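You operate a simulated robot arm through the tools that you are given. There is no shell and no other tool. Be economical: measure what you need, move in short steps, check, and stop when the job is done.

You run a simulated robot arm. Do the job below in one go: nothing can be reset, and whatever is moved stays where it is left.

Task
Put the yellow rim cup and the rice cup on the blue plate.
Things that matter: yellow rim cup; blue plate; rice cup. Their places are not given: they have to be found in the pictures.

Only the result counts: the job must be done as asked and must still hold three seconds after the hand-in. Knocking over, shifting, dropping, spilling or breaking anything else fails it.

Robot
A 6-joint arm with a two-finger parallel gripper, fixed in place. Base frame: the origin is at the foot of the arm, x ahead of it, y to its left, z up; the work surface is at about z = 0. Readings come in m, rad, newtons and seconds.
With the tool pointing down near the work surface it reaches from about 0.18 to 0.46 m from the base axis. Its first joint turns from -1.222 to 1.222 rad. Payload 1.9 kg.
The tool frame sits at the grasp point between the pads (the TCP): z along the fingers, y along the line on which they close. The tips reach 0.023 m beyond it. The gripper opens to 0.094 m. The fingers are 0.038 m wide and 0.01 m thick; the gripper's body (0.054 by 0.096 m) begins 0.039 m behind the TCP.
Orientation is that of the tool frame in the base frame, as a unit quaternion [w, x, y, z]. With the fingers straight down and closing along the base's y, the tool's x points along the base's -x, its y along +y and its z along -z.

Tools
- The arm moves only by the tool drive_tool. Its argument "rows" is a list of rows, each an object of numbers (a shift or turn left out is 0, a gripper value left out holds the last): "dx", "dy", "dz": the shift along the base's x, y, z in m; "rx", "ry", "rz": the turn, a rotation vector about the base's x, y, z in rad; "fingers": the opening, from 0 (shut) to 1 (fully open). In form: [{"dx": .., "dy": .., "dz": .., "rx": .., "ry": .., "rz": .., "fingers": ..}, ...]. A call has 1 to 10 rows; each row shifts and turns the commanded pose from where the row before left it. A row lasts 0.2 s, in which the tool goes at most 0.05 m and 0.15 rad; a call with a longer step from one row to the next is refused whole, and so is a gripper value outside its range. A pose out of reach is approached as far as the arm can. The call stops where the force on the tool passes 40 N (or 10 N more than at its start, if that is more) or the arm is blocked; 0.2 s more then pass. The fingers move at their own pace (about 0.108 m/s each) and stop on an object; they squeeze with about 28 N. The grip force told is the motor's: it shows also when the fingers shut on nothing. Time passes only in rows, and 0.2 s behind the last, so rows that do not move let the fingers close. The reply holds the time, the measured pose of the TCP, the force on the tool along the base axes, the opening and the grip force, in the units named above and with some noise.
- Cameras (640 x 400 px; columns grow to the right, rows downward): "scene" is fixed at [0.0451, 0.3032, 0.4361]; the picture's right is [-0.87, -0.49, 0.00], its down [-0.22, 0.39, -0.89] and it looks along [0.44, -0.78, -0.45] (base axes); focal length 356 px, centre (320, 200). "wrist" rides on the gripper at [-0.039, 0, -0.044] in the tool frame; the picture's right is [0.00, -1.00, 0.00], its down [0.97, 0.00, -0.24] and it looks along [0.24, 0.00, 0.97] (tool axes); focal length 218 px, centre (320, 200).
- capture(camera): a new picture of that camera. No time passes.
- pixel_to_xyz(camera, pixels): for up to 12 pixels [column, row] of the newest picture of that camera ("zoom" is the newest enlarged one), the place [x, y, z] in the base frame of the surface seen there, good to about 0.002 m. No time passes.
- enlarge(camera, box): a new picture of the part [left, top, right, bottom] of that camera's present view, enlarged. No time passes.
- finish_job(): hands the job in; it is judged then, once.

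Work in short steps. Measure before you move; look again where a grasp or a placing could have gone wrong, and mend it. You have 60 turns and 22 pictures in all, those below and enlarged ones among them. Open the gripper and draw the arm clear of the work before you hand the job in, unless the task says otherwise; then end with one line.

The tools are called after "Request:" by a JSON object that holds its "method" and its "body". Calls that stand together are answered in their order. drive_tool: Moves the arm, as the interface text tells. Its arguments: {"type":"object","properties":{"rows":{"type":"array","items":{"type":"object","properties":{"dx":{"type":"number"},"dy":{"type":"number"},"dz":{"type":"number"},"rx":{"type":"number"},"ry":{"type":"number"},"rz":{"type":"number"},"fingers":{"type":"number"}}}}},"required":["rows"]} The other tools are called the same way: capture (camera) takes a picture; pixel_to_xyz (camera, pixels) gives the place of the surface under pixels of a picture; enlarge (camera, box) takes an enlarged picture of a part of a camera's view; finish_job () hands the job in.

At the start:

```text
t: 0.0
tool_pos: [0.2638, -0.2346, 0.2739]
tcp_rot: [0.001, 0.002, 1.0, -0.001]
wrist_force: [-0.6, 0.4, -0.6]
gripper_width: 0.0942
gripper_force: 0.0
```

scene: 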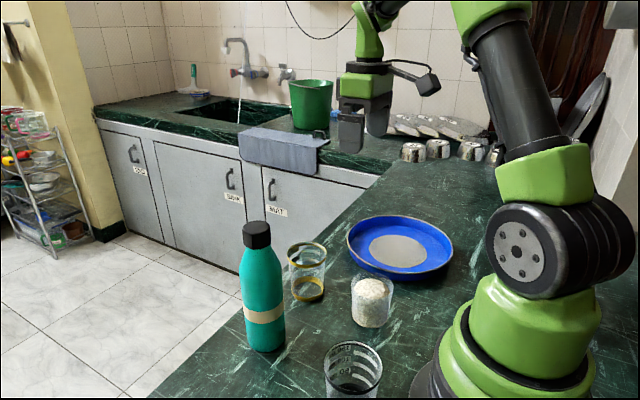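
wrist: 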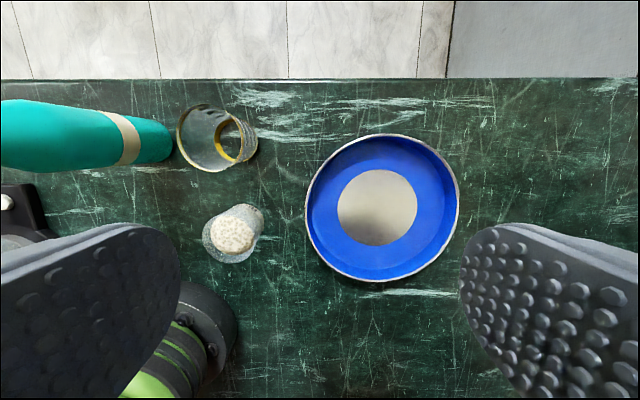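

The wrist picture shows the yellow rim cup near (215,140), the rice cup near (233,230) and the plate centred near (380,207). I measure these in both views.

Request:
{"method": "pixel_to_xyz", "body": {"camera": "scene", "pixels": [[307, 243], [290, 262], [326, 262], [308, 298], [372, 280], [353, 290], [393, 290], [370, 325], [399, 251], [348, 240], [452, 248], [398, 217]]}}

Request:
{"method": "pixel_to_xyz", "body": {"camera": "wrist", "pixels": [[178, 140], [190, 110], [222, 170], [257, 140], [233, 235], [203, 235], [232, 262], [262, 215], [380, 207], [310, 207], [459, 207], [380, 280]]}}

Request:
{"method": "enlarge", "body": {"camera": "scene", "box": [220, 190, 480, 400]}}

```text
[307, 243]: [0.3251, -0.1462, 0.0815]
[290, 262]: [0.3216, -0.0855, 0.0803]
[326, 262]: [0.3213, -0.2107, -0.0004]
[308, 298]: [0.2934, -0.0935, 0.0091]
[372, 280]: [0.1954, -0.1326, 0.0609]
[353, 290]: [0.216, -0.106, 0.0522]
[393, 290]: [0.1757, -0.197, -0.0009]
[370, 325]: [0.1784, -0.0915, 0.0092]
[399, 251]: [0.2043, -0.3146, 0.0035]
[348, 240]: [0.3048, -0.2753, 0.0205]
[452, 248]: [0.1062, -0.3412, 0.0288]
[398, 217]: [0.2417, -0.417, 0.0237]
```

```text
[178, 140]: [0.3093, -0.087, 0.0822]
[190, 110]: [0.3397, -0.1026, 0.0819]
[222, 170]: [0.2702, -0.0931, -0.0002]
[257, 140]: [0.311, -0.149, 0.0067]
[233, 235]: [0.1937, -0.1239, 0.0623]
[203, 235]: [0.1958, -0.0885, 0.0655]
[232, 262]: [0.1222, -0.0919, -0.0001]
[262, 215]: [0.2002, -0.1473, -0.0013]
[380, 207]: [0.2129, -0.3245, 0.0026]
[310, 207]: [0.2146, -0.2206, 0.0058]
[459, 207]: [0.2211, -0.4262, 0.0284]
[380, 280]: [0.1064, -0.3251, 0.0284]
```

```text
1.90 times, centred on (350, 295) of scene
```

zoom: 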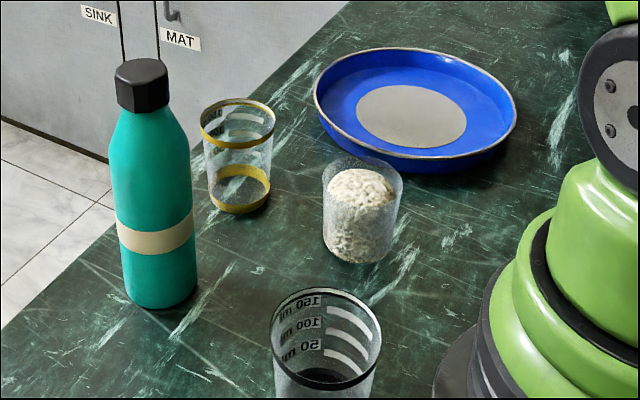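

The zoom shows the yellow rim at rows 98–150 and the rice cup rim at rows 157–195. I measure points on both rims and their bases, plus the plate's rim.

Request:
{"method": "pixel_to_xyz", "body": {"camera": "zoom", "pixels": [[238, 101], [238, 146], [202, 125], [273, 122], [240, 212], [268, 195], [325, 170], [401, 176], [362, 192], [370, 158], [362, 263], [328, 240]]}}

Request:
{"method": "enlarge", "body": {"camera": "wrist", "box": [140, 80, 300, 290]}}

```text
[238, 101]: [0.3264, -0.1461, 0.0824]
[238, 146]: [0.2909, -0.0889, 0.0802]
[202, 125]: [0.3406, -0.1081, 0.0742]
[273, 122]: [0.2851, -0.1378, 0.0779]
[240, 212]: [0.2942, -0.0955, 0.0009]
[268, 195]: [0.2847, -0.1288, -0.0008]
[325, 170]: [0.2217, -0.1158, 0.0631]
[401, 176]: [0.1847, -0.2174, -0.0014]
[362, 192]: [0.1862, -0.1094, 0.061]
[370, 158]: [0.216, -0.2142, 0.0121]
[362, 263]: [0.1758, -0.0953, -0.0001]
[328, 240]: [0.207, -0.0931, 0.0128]
```

```text
1.90 times, centred on (220, 185) of wrist
```

zoom: 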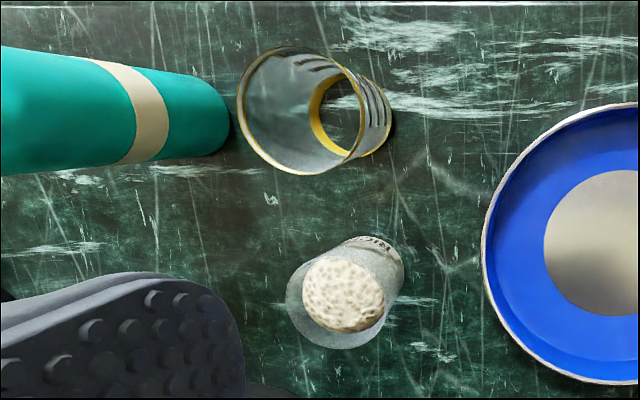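

The rice cup rim in the new zoom spans about columns 286–388 and rows 253–350. I measure points along both rims here.

Request:
{"method": "pixel_to_xyz", "body": {"camera": "zoom", "pixels": [[239, 110], [288, 49], [358, 125], [304, 172], [390, 130], [288, 295], [302, 330], [340, 348], [378, 240], [403, 265], [343, 298], [486, 230]]}}

```text
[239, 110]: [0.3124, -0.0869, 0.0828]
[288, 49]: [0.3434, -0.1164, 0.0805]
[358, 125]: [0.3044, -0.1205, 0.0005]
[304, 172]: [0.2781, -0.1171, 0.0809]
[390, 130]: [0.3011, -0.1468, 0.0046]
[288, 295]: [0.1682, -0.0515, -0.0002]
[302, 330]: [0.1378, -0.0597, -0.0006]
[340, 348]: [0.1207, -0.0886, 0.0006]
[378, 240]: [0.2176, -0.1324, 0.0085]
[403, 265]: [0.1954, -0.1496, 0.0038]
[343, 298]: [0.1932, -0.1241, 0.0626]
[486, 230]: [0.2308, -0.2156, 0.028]
```

Estimates: yellow cup centre (0.311,-0.117), radius 0.032, height 0.082; rice cup about (0.192,-0.122), radius 0.029; plate about (0.212,-0.322). I check the neighbours (bottle and measuring cup), and raise and turn the tool by −90° so it closes along x, away from the bottle.

Request:
{"method": "pixel_to_xyz", "body": {"camera": "scene", "pixels": [[256, 225], [265, 350], [284, 330], [246, 330], [352, 344], [328, 365], [378, 365], [383, 350], [348, 300], [445, 370]]}}

Request:
{"method": "drive_tool", "body": {"rows": [{"rz": -0.15}, {"rz": -0.15}, {"rz": -0.15}, {"rz": -0.15}, {"rz": -0.15}, {"rz": -0.15}, {"rz": -0.15}, {"rz": -0.15}, {"rz": -0.15}, {"rz": -0.15}]}}

```text
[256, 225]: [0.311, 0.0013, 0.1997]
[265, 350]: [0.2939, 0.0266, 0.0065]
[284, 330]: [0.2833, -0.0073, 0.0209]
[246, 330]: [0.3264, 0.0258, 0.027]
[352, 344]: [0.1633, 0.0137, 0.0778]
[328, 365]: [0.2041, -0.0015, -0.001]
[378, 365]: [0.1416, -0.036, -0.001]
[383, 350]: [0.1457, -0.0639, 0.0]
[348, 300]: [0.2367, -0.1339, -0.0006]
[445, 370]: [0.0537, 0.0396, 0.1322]
```

```text
t: 2.2
tool_pos: [0.2639, -0.2342, 0.2745]
tcp_rot: [0.0, 0.684, 0.73, 0.0]
wrist_force: [0.5, -0.9, -0.7]
gripper_width: 0.0939
gripper_force: 0.1
```

The turn worked. The bottle stands near (0.305,0.0) and the measuring cup near (0.165,0.03), both clear of this approach. I move above the rice cup and take a picture.

Request:
{"method": "drive_tool", "body": {"rows": [{"rz": -0.071, "dx": -0.024, "dy": 0.037, "fingers": 1}, {"dx": -0.024, "dy": 0.037}, {"dx": -0.024, "dy": 0.038}, {"dz": -0.045}, {"dz": -0.045}, {}]}}

Request:
{"method": "capture", "body": {"camera": "wrist"}}

Request:
{"method": "capture", "body": {"camera": "scene"}}

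```text
t: 3.6
tool_pos: [0.1931, -0.1215, 0.1839]
tcp_rot: [-0.001, 0.708, 0.706, 0.0]
wrist_force: [-0.3, 0.0, -0.6]
gripper_width: 0.0941
gripper_force: 0.0
```

```text
17 pictures are left
```

wrist: 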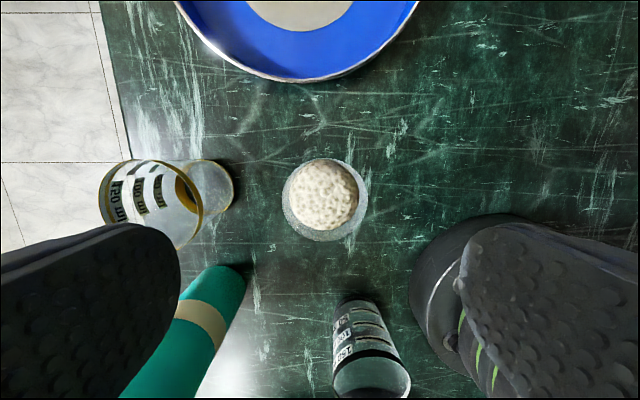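

```text
16 pictures are left
```

scene: 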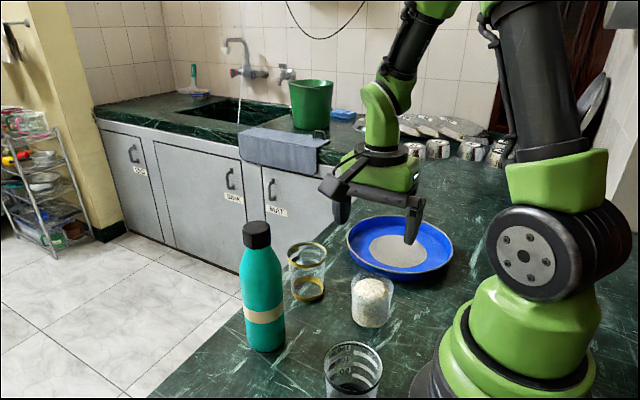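

The rice cup appears at (325,200) in the wrist view and the arm's base disc begins at column 410. I measure the cup's edges, the base disc edge, and the yellow cup.

Request:
{"method": "pixel_to_xyz", "body": {"camera": "wrist", "pixels": [[325, 195], [300, 195], [355, 195], [325, 162], [325, 228], [283, 195], [366, 195], [325, 241], [412, 270], [425, 240], [450, 225], [368, 180]]}}

```text
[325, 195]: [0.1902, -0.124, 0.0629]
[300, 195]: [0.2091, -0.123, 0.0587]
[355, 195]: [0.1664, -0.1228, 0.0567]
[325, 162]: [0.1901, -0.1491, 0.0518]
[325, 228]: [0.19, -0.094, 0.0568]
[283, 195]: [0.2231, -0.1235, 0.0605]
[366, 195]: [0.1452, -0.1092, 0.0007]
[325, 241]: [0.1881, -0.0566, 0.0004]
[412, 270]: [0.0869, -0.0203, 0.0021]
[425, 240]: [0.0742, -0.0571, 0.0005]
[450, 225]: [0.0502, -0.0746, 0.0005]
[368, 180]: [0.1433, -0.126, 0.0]
```

The rice cup centre is (0.190,-0.122) and the base is clear of the fingers. I lower to z≈0.043 with the fingers open.

Request:
{"method": "drive_tool", "body": {"rows": [{"dx": -0.003, "dz": -0.03}, {"dz": -0.04}, {"dz": -0.04}, {"dz": -0.031}, {}]}}

Request:
{"method": "capture", "body": {"camera": "scene"}}

```text
t: 4.8
tool_pos: [0.187, -0.1217, 0.0432]
tcp_rot: [-0.001, 0.709, 0.706, -0.001]
wrist_force: [0.3, 0.5, 0.0]
gripper_width: 0.0939
gripper_force: 0.1
```

```text
15 pictures are left
```

scene: 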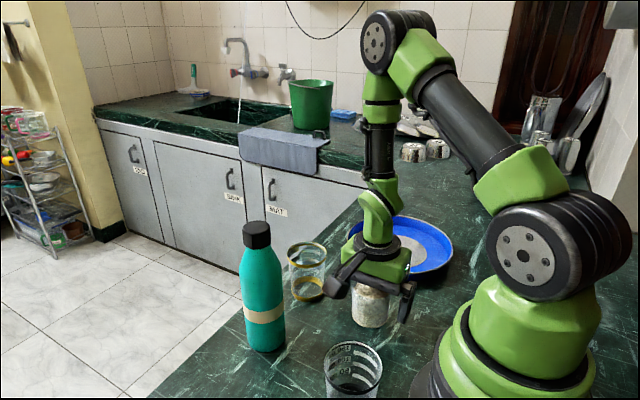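

The fingers straddle the rice cup at (370,300) with clearance on both sides. I close, wait, and lift a little.

Request:
{"method": "drive_tool", "body": {"rows": [{"dx": 0.002, "fingers": 0}, {}, {}, {}, {}]}}

Request:
{"method": "drive_tool", "body": {"rows": [{"dz": 0.02}, {"dz": 0.03}, {"dz": 0.03}, {}]}}

Request:
{"method": "capture", "body": {"camera": "scene"}}

Request:
{"method": "capture", "body": {"camera": "wrist"}}

```text
t: 6.0
tool_pos: [0.1912, -0.1216, 0.0433]
tcp_rot: [-0.001, 0.708, 0.706, 0.0]
wrist_force: [-0.6, 0.4, 0.2]
gripper_width: 0.0637
gripper_force: 28.2
```

```text
t: 7.0
tool_pos: [0.1904, -0.122, 0.1251]
tcp_rot: [0.0, 0.708, 0.706, -0.001]
wrist_force: [0.6, 0.0, -0.8]
gripper_width: 0.064
gripper_force: 28.7
```

```text
14 pictures are left
```

scene: 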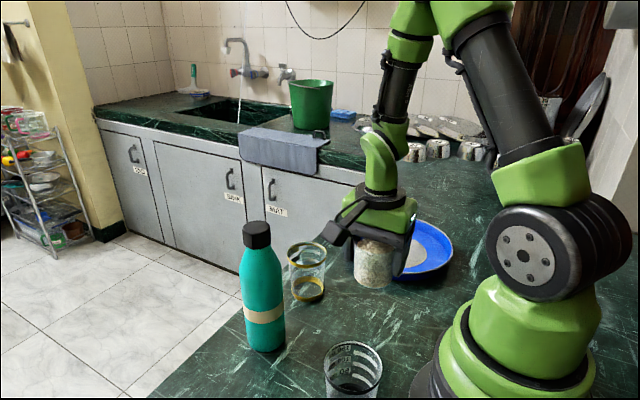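

```text
13 pictures are left
```

wrist: 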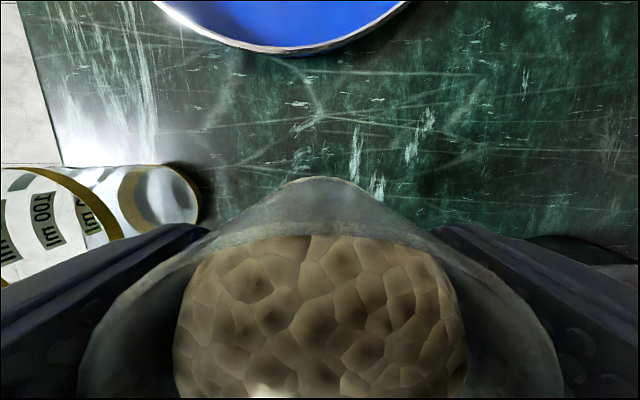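

The rice cup is held, opening 0.064. I carry it smoothly to the plate's far half at (0.212,-0.364), staying high.

Request:
{"method": "drive_tool", "body": {"rows": [{"dy": -0.02, "dx": 0.002}, {"dy": -0.03, "dx": 0.003}, {"dy": -0.03, "dx": 0.003}, {"dy": -0.03, "dx": 0.003}, {"dy": -0.03, "dx": 0.003}, {"dy": -0.03, "dx": 0.003}, {"dy": -0.03, "dx": 0.003}, {"dy": -0.03, "dx": 0.002}, {"dy": -0.012}, {}]}}

Request:
{"method": "drive_tool", "body": {"rows": [{"dz": -0.03}, {"dz": -0.02}, {"dz": -0.015}, {}]}}

Request:
{"method": "capture", "body": {"camera": "scene"}}

```text
t: 9.2
tool_pos: [0.213, -0.3644, 0.1224]
tcp_rot: [0.0, 0.708, 0.706, -0.001]
wrist_force: [0.1, 0.0, 1.0]
gripper_width: 0.0638
gripper_force: 27.9
```

```text
t: 10.2
tool_pos: [0.2145, -0.3643, 0.0586]
tcp_rot: [-0.001, 0.708, 0.706, 0.0]
wrist_force: [0.5, 0.5, 0.2]
gripper_width: 0.0637
gripper_force: 27.9
```

```text
12 pictures are left
```

scene: 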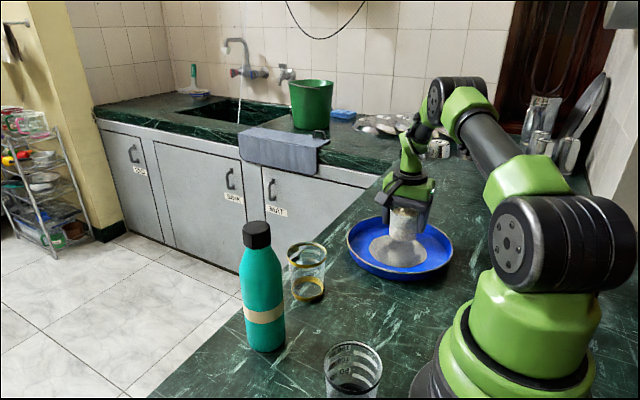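

The cup hangs about 1 cm above the plate floor, inside the rim. I lower it in small steps until contact.

Request:
{"method": "drive_tool", "body": {"rows": [{"dz": -0.006}, {"dz": -0.003}, {}]}}

Request:
{"method": "drive_tool", "body": {"rows": [{"dz": -0.001}, {"dz": -0.001}, {}]}}

```text
t: 11.0
tool_pos: [0.2114, -0.3635, 0.0504]
tcp_rot: [-0.001, 0.708, 0.706, -0.001]
wrist_force: [-0.6, -0.4, -0.1]
gripper_width: 0.064
gripper_force: 28.1
```

```text
t: 11.8
tool_pos: [0.2124, -0.3638, 0.0472]
tcp_rot: [-0.001, 0.708, 0.706, -0.001]
wrist_force: [-0.5, -0.1, -0.6]
gripper_width: 0.0637
gripper_force: 28.4
```

No contact force shows yet at z 0.047. I go down in 1 mm steps and watch the force.

Request:
{"method": "drive_tool", "body": {"rows": [{"dz": -0.001}, {}]}}

Request:
{"method": "drive_tool", "body": {"rows": [{"dz": -0.001}, {}]}}

Request:
{"method": "enlarge", "body": {"camera": "scene", "box": [335, 160, 465, 290]}}

```text
t: 12.4
tool_pos: [0.2111, -0.3634, 0.0466]
tcp_rot: [0.0, 0.708, 0.706, -0.001]
wrist_force: [-2.9, 1.4, 19.3]
gripper_width: 0.0641
gripper_force: 28.3
```

```text
t: 13.0
tool_pos: [0.213, -0.3654, 0.0468]
tcp_rot: [0.001, 0.708, 0.706, -0.001]
wrist_force: [-0.7, -2.3, 24.3]
gripper_width: 0.064
gripper_force: 28.1
```

```text
3.08 times, centred on (400, 225) of scene
```

zoom: 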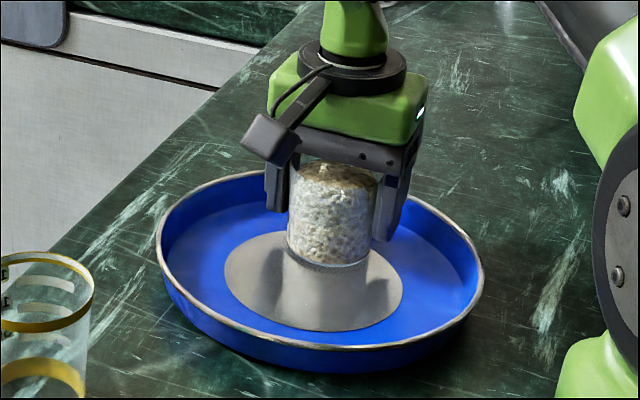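

The upward force of 24 N shows the cup rests on the plate. I ease up 1 mm, open the fingers, and rise.

Request:
{"method": "drive_tool", "body": {"rows": [{"dz": 0.0015}, {"fingers": 1}, {}, {}, {"dz": 0.02}, {"dz": 0.04}, {"dz": 0.04}, {}]}}

Request:
{"method": "drive_tool", "body": {"rows": [{"dy": 0.04, "dx": 0.014}, {"dy": 0.04, "dx": 0.014}, {"dy": 0.04, "dx": 0.014}, {"dy": 0.04, "dx": 0.014}, {"dy": 0.04, "dx": 0.014}, {"dy": 0.04, "dx": 0.014}, {"dx": 0.014, "dy": 0.007}, {}]}}

Request:
{"method": "capture", "body": {"camera": "scene"}}

Request:
{"method": "capture", "body": {"camera": "wrist"}}

```text
t: 14.8
tool_pos: [0.2112, -0.364, 0.1462]
tcp_rot: [-0.001, 0.709, 0.705, -0.002]
wrist_force: [0.6, 0.8, -0.1]
gripper_width: 0.094
gripper_force: 0.0
```

```text
t: 16.6
tool_pos: [0.309, -0.1173, 0.1469]
tcp_rot: [-0.001, 0.708, 0.706, -0.001]
wrist_force: [0.0, -0.1, 0.4]
gripper_width: 0.0942
gripper_force: 0.0
```

```text
10 pictures are left
```

scene: 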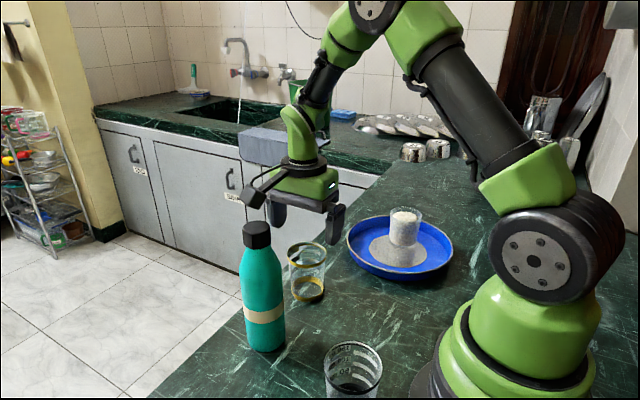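

```text
9 pictures are left
```

wrist: 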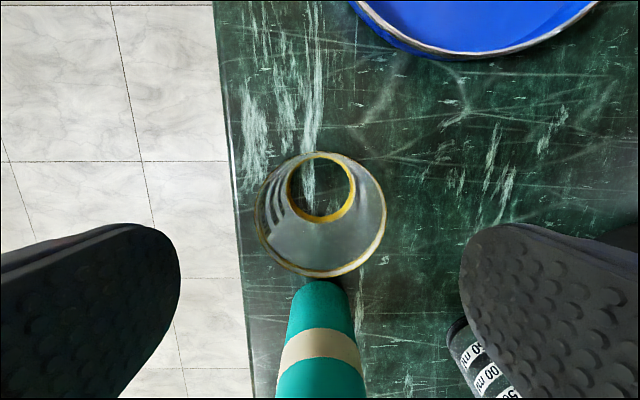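

The rice cup stands on the plate, and the yellow rim cup is centred between the fingers at (321,215). I measure its rim, then lower.

Request:
{"method": "pixel_to_xyz", "body": {"camera": "wrist", "pixels": [[258, 213], [385, 213], [320, 275], [320, 154], [320, 285]]}}

Request:
{"method": "drive_tool", "body": {"rows": [{"dz": -0.03}, {"dz": -0.03}, {"dz": -0.03}, {}]}}

Request:
{"method": "capture", "body": {"camera": "scene"}}

```text
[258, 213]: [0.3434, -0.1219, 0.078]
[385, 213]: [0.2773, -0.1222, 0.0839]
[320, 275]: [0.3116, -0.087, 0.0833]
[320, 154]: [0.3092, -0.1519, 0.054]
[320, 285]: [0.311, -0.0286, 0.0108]
```

```text
t: 17.4
tool_pos: [0.3161, -0.1206, 0.0713]
tcp_rot: [0.007, 0.716, 0.698, 0.005]
wrist_force: [2.8, -3.4, 9.4]
gripper_width: 0.0939
gripper_force: 0.0
stopped in row 3: the force on the tool passed its limit (the readings are from after the stop); the commanded pose is now the measured one
```

```text
8 pictures are left
```

scene: 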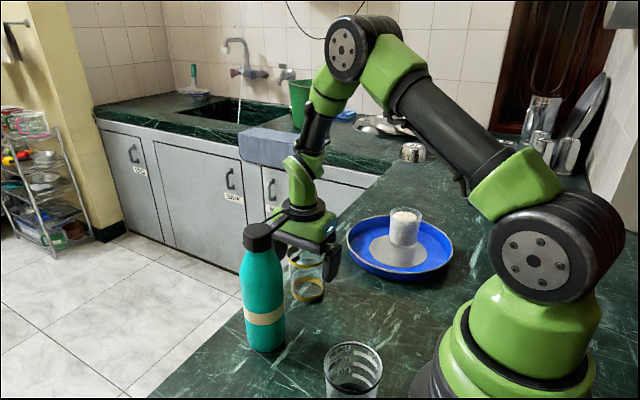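

The tool met something at z 0.071: the box on the gripper's +y side at (275,200) seems to touch the bottle cap. I go straight up and check the bottle.

Request:
{"method": "drive_tool", "body": {"rows": [{"dz": 0.01}, {"dz": 0.03}, {"dz": 0.04}, {"dz": 0.04}, {"dz": 0.03}, {}]}}

Request:
{"method": "enlarge", "body": {"camera": "scene", "box": [220, 190, 480, 400]}}

Request:
{"method": "pixel_to_xyz", "body": {"camera": "scene", "pixels": [[256, 225], [265, 350], [284, 330], [246, 330]]}}

```text
t: 18.8
tool_pos: [0.3159, -0.1186, 0.2235]
tcp_rot: [0.006, 0.716, 0.698, 0.005]
wrist_force: [0.1, -0.5, -0.2]
gripper_width: 0.094
gripper_force: 0.0
```

```text
1.90 times, centred on (350, 295) of scene
```

zoom: 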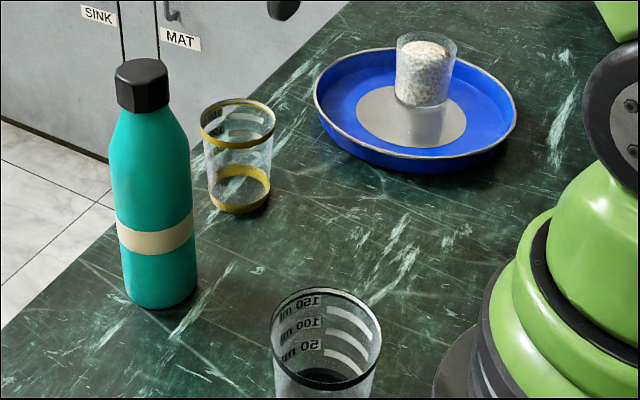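

```text
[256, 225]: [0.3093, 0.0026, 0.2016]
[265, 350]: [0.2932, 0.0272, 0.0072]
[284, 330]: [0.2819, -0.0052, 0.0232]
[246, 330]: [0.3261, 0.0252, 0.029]
```

The bottle is unmoved and upright. I turn back by +1.597 rad so the box points to −x and the fingers close along y, and I take out the small tilt.

Request:
{"method": "drive_tool", "body": {"rows": [{"ry": 0.0155, "dx": -0.005}, {"rz": 0.15}, {"rz": 0.15}, {"rz": 0.15}, {"rz": 0.15}, {"rz": 0.15}, {"rz": 0.15}, {"rz": 0.15}, {"rz": 0.15}, {"rz": 0.15}]}}

Request:
{"method": "drive_tool", "body": {"rows": [{"rz": 0.15}, {"rz": 0.097}, {}]}}

Request:
{"method": "capture", "body": {"camera": "wrist"}}

Request:
{"method": "capture", "body": {"camera": "scene"}}

```text
t: 21.0
tool_pos: [0.3092, -0.1198, 0.221]
tcp_rot: [0.001, 0.121, 0.993, -0.001]
wrist_force: [-0.6, -0.7, 0.0]
gripper_width: 0.0942
gripper_force: 0.0
```

```text
t: 21.8
tool_pos: [0.3092, -0.1193, 0.2222]
tcp_rot: [0.0, -0.002, 1.0, -0.001]
wrist_force: [0.3, 0.2, -0.4]
gripper_width: 0.0942
gripper_force: 0.0
```

```text
6 pictures are left
```

wrist: 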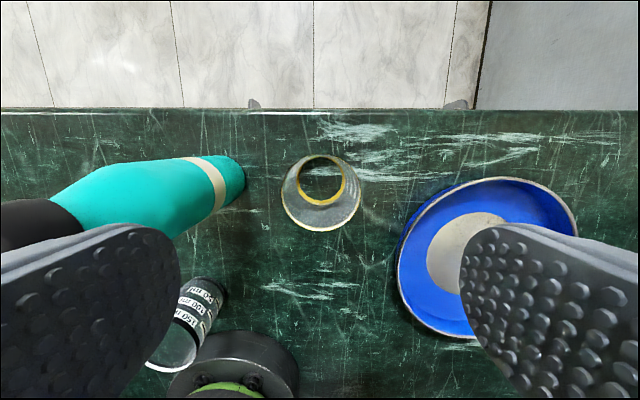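

```text
5 pictures are left
```

scene: 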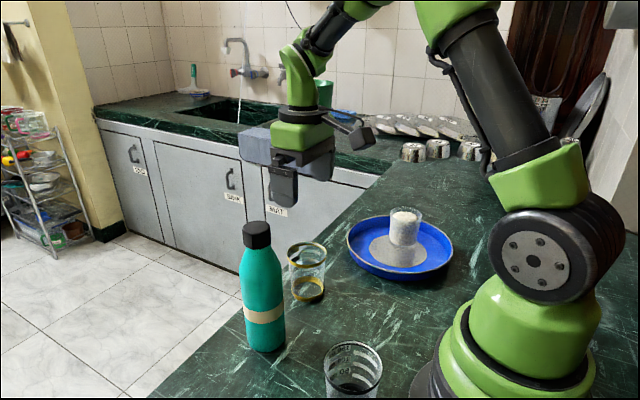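

The box now points right (−x), clear of the bottle, and the cup is centred at (321,193). I lower to z≈0.055.

Request:
{"method": "drive_tool", "body": {"rows": [{"dz": -0.04, "dx": 0.001, "dy": 0.001}, {"dz": -0.04}, {"dz": -0.03}, {"dz": -0.03}, {"dz": -0.027}, {}]}}

```text
t: 23.2
tool_pos: [0.3108, -0.1179, 0.0541]
tcp_rot: [0.002, -0.001, 1.0, -0.001]
wrist_force: [-0.3, 0.7, 0.1]
gripper_width: 0.0938
gripper_force: 0.1
```

Lowered with no contact. I close the fingers, then lift.

Request:
{"method": "drive_tool", "body": {"rows": [{"fingers": 0}, {}, {}, {}, {}]}}

Request:
{"method": "drive_tool", "body": {"rows": [{"dz": 0.02}, {"dz": 0.03}, {"dz": 0.03}, {"dz": 0.03}, {}]}}

Request:
{"method": "capture", "body": {"camera": "scene"}}

```text
t: 24.4
tool_pos: [0.3121, -0.1176, 0.0547]
tcp_rot: [0.001, -0.001, 1.0, 0.0]
wrist_force: [-0.4, 0.1, -0.1]
gripper_width: 0.0641
gripper_force: 28.1
```

```text
t: 25.6
tool_pos: [0.3116, -0.1166, 0.1655]
tcp_rot: [0.0, -0.001, 1.0, 0.0]
wrist_force: [-0.7, 1.1, 0.7]
gripper_width: 0.064
gripper_force: 28.1
```

```text
4 pictures are left
```

scene: 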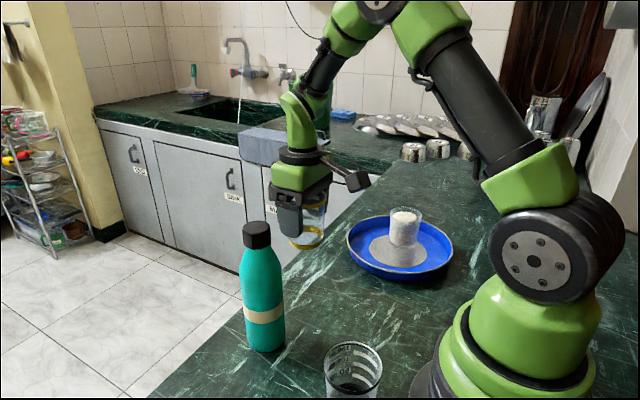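

The yellow rim cup is held and lifted. I carry it to (0.212,-0.283) and then turn by −1.57 there, above the plate.

Request:
{"method": "drive_tool", "body": {"rows": [{"dx": -0.012, "dy": -0.02}, {"dx": -0.018, "dy": -0.03}, {"dx": -0.018, "dy": -0.03}, {"dx": -0.018, "dy": -0.03}, {"dx": -0.018, "dy": -0.03}, {"dx": -0.015, "dy": -0.026}, {"rz": -0.13}, {"rz": -0.13}, {"rz": -0.13}, {"rz": -0.13}]}}

Request:
{"method": "drive_tool", "body": {"rows": [{"rz": -0.13}, {"rz": -0.13}, {"rz": -0.13}, {"rz": -0.13}, {"rz": -0.13}, {"rz": -0.13}, {"rz": -0.13}, {"rz": -0.14}, {}]}}

Request:
{"method": "pixel_to_xyz", "body": {"camera": "scene", "pixels": [[404, 213], [391, 216], [421, 216], [403, 244], [400, 272], [370, 262]]}}

```text
t: 27.8
tool_pos: [0.2133, -0.284, 0.1641]
tcp_rot: [0.001, 0.258, 0.966, 0.0]
wrist_force: [-0.5, 0.2, 0.7]
gripper_width: 0.0641
gripper_force: 28.6
```

```text
t: 29.8
tool_pos: [0.2112, -0.2835, 0.1646]
tcp_rot: [0.001, 0.707, 0.708, -0.001]
wrist_force: [0.7, -0.5, -0.5]
gripper_width: 0.0643
gripper_force: 28.4
```

```text
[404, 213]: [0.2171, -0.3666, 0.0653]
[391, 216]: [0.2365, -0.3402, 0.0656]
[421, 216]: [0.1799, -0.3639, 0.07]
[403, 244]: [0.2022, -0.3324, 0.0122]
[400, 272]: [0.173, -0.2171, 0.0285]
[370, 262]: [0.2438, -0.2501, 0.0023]
```

The rice cup is still at y≈-0.364, leaving a 1.7 cm gap to the planned spot. I lower the yellow cup to just above the plate.

Request:
{"method": "drive_tool", "body": {"rows": [{"dz": -0.03}, {"dz": -0.03}, {"dz": -0.02}, {"dz": -0.015}, {"dz": -0.007}, {}]}}

Request:
{"method": "enlarge", "body": {"camera": "scene", "box": [335, 160, 465, 290]}}

```text
t: 31.2
tool_pos: [0.2107, -0.2857, 0.0618]
tcp_rot: [0.001, 0.707, 0.707, -0.001]
wrist_force: [0.2, -0.5, -0.8]
gripper_width: 0.0641
gripper_force: 28.1
```

```text
3.08 times, centred on (400, 225) of scene
```

zoom: 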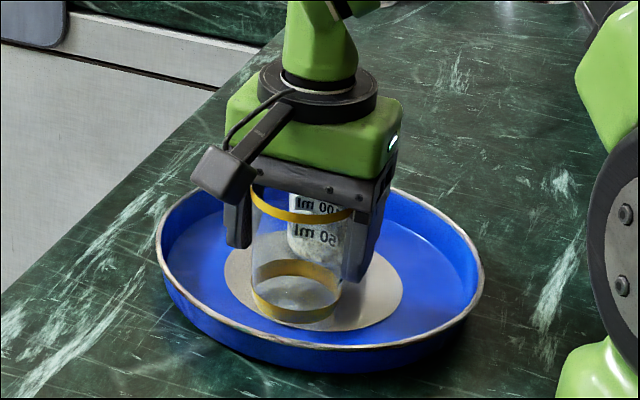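

The cup is just above the plate inside the rim. I step down finely until contact.

Request:
{"method": "drive_tool", "body": {"rows": [{"dz": -0.002}, {"dz": -0.001}, {}]}}

Request:
{"method": "drive_tool", "body": {"rows": [{"dz": -0.001}, {}]}}

```text
t: 32.0
tool_pos: [0.2115, -0.2845, 0.06]
tcp_rot: [0.0, 0.706, 0.708, 0.0]
wrist_force: [0.2, 0.3, 0.6]
gripper_width: 0.0638
gripper_force: 27.7
```

```text
t: 32.6
tool_pos: [0.2123, -0.2838, 0.0577]
tcp_rot: [0.0, 0.707, 0.708, 0.0]
wrist_force: [1.0, 0.2, -0.5]
gripper_width: 0.064
gripper_force: 28.4
```

Still no contact force at z 0.058; I go on by 1 mm.

Request:
{"method": "drive_tool", "body": {"rows": [{"dz": -0.001}, {}]}}

```text
t: 33.2
tool_pos: [0.212, -0.2852, 0.057]
tcp_rot: [0.001, 0.707, 0.707, 0.0]
wrist_force: [0.0, -0.7, 1.9]
gripper_width: 0.064
gripper_force: 28.5
```

A slight upward force of 1.9 N shows contact beginning. I open the fingers and rise.

Request:
{"method": "drive_tool", "body": {"rows": [{"fingers": 1}, {}, {}, {"dz": 0.02}, {"dz": 0.04}, {"dz": 0.05}, {"dz": 0.05}, {}]}}

Request:
{"method": "drive_tool", "body": {"rows": [{"dx": 0.04}, {"dx": 0.04}, {"dx": 0.03, "dz": 0.03}, {}, {}, {}]}}

Request:
{"method": "capture", "body": {"camera": "scene"}}

```text
t: 35.0
tool_pos: [0.2126, -0.2842, 0.2183]
tcp_rot: [0.001, 0.706, 0.708, 0.0]
wrist_force: [-0.1, 0.2, 0.9]
gripper_width: 0.094
gripper_force: 0.0
```

```text
t: 36.4
tool_pos: [0.3187, -0.2858, 0.2453]
tcp_rot: [0.001, 0.707, 0.708, -0.001]
wrist_force: [-0.6, 0.9, -0.3]
gripper_width: 0.0939
gripper_force: 0.1
```

```text
2 pictures are left
```

scene: 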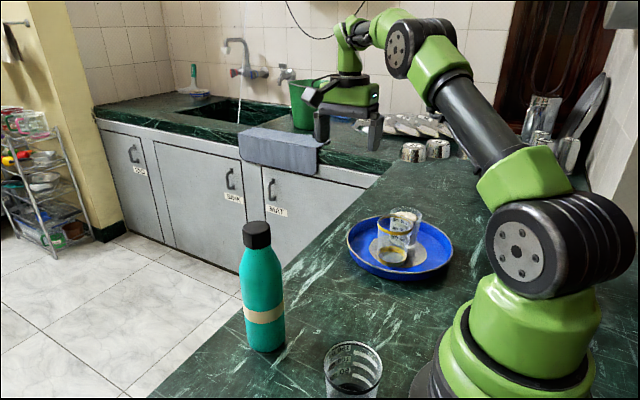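

Both cups stand upright on the plate around (398,235), the bottle and measuring cup are in place, and the arm is clear. I hand in.

Request:
{"method": "finish_job", "body": {}}

```text
The job is handed in.
```

The yellow rim cup and the rice cup both stand upright on the blue plate; the gripper is open and clear, and although it touched the bottle cap once on the way, the bottle did not move.
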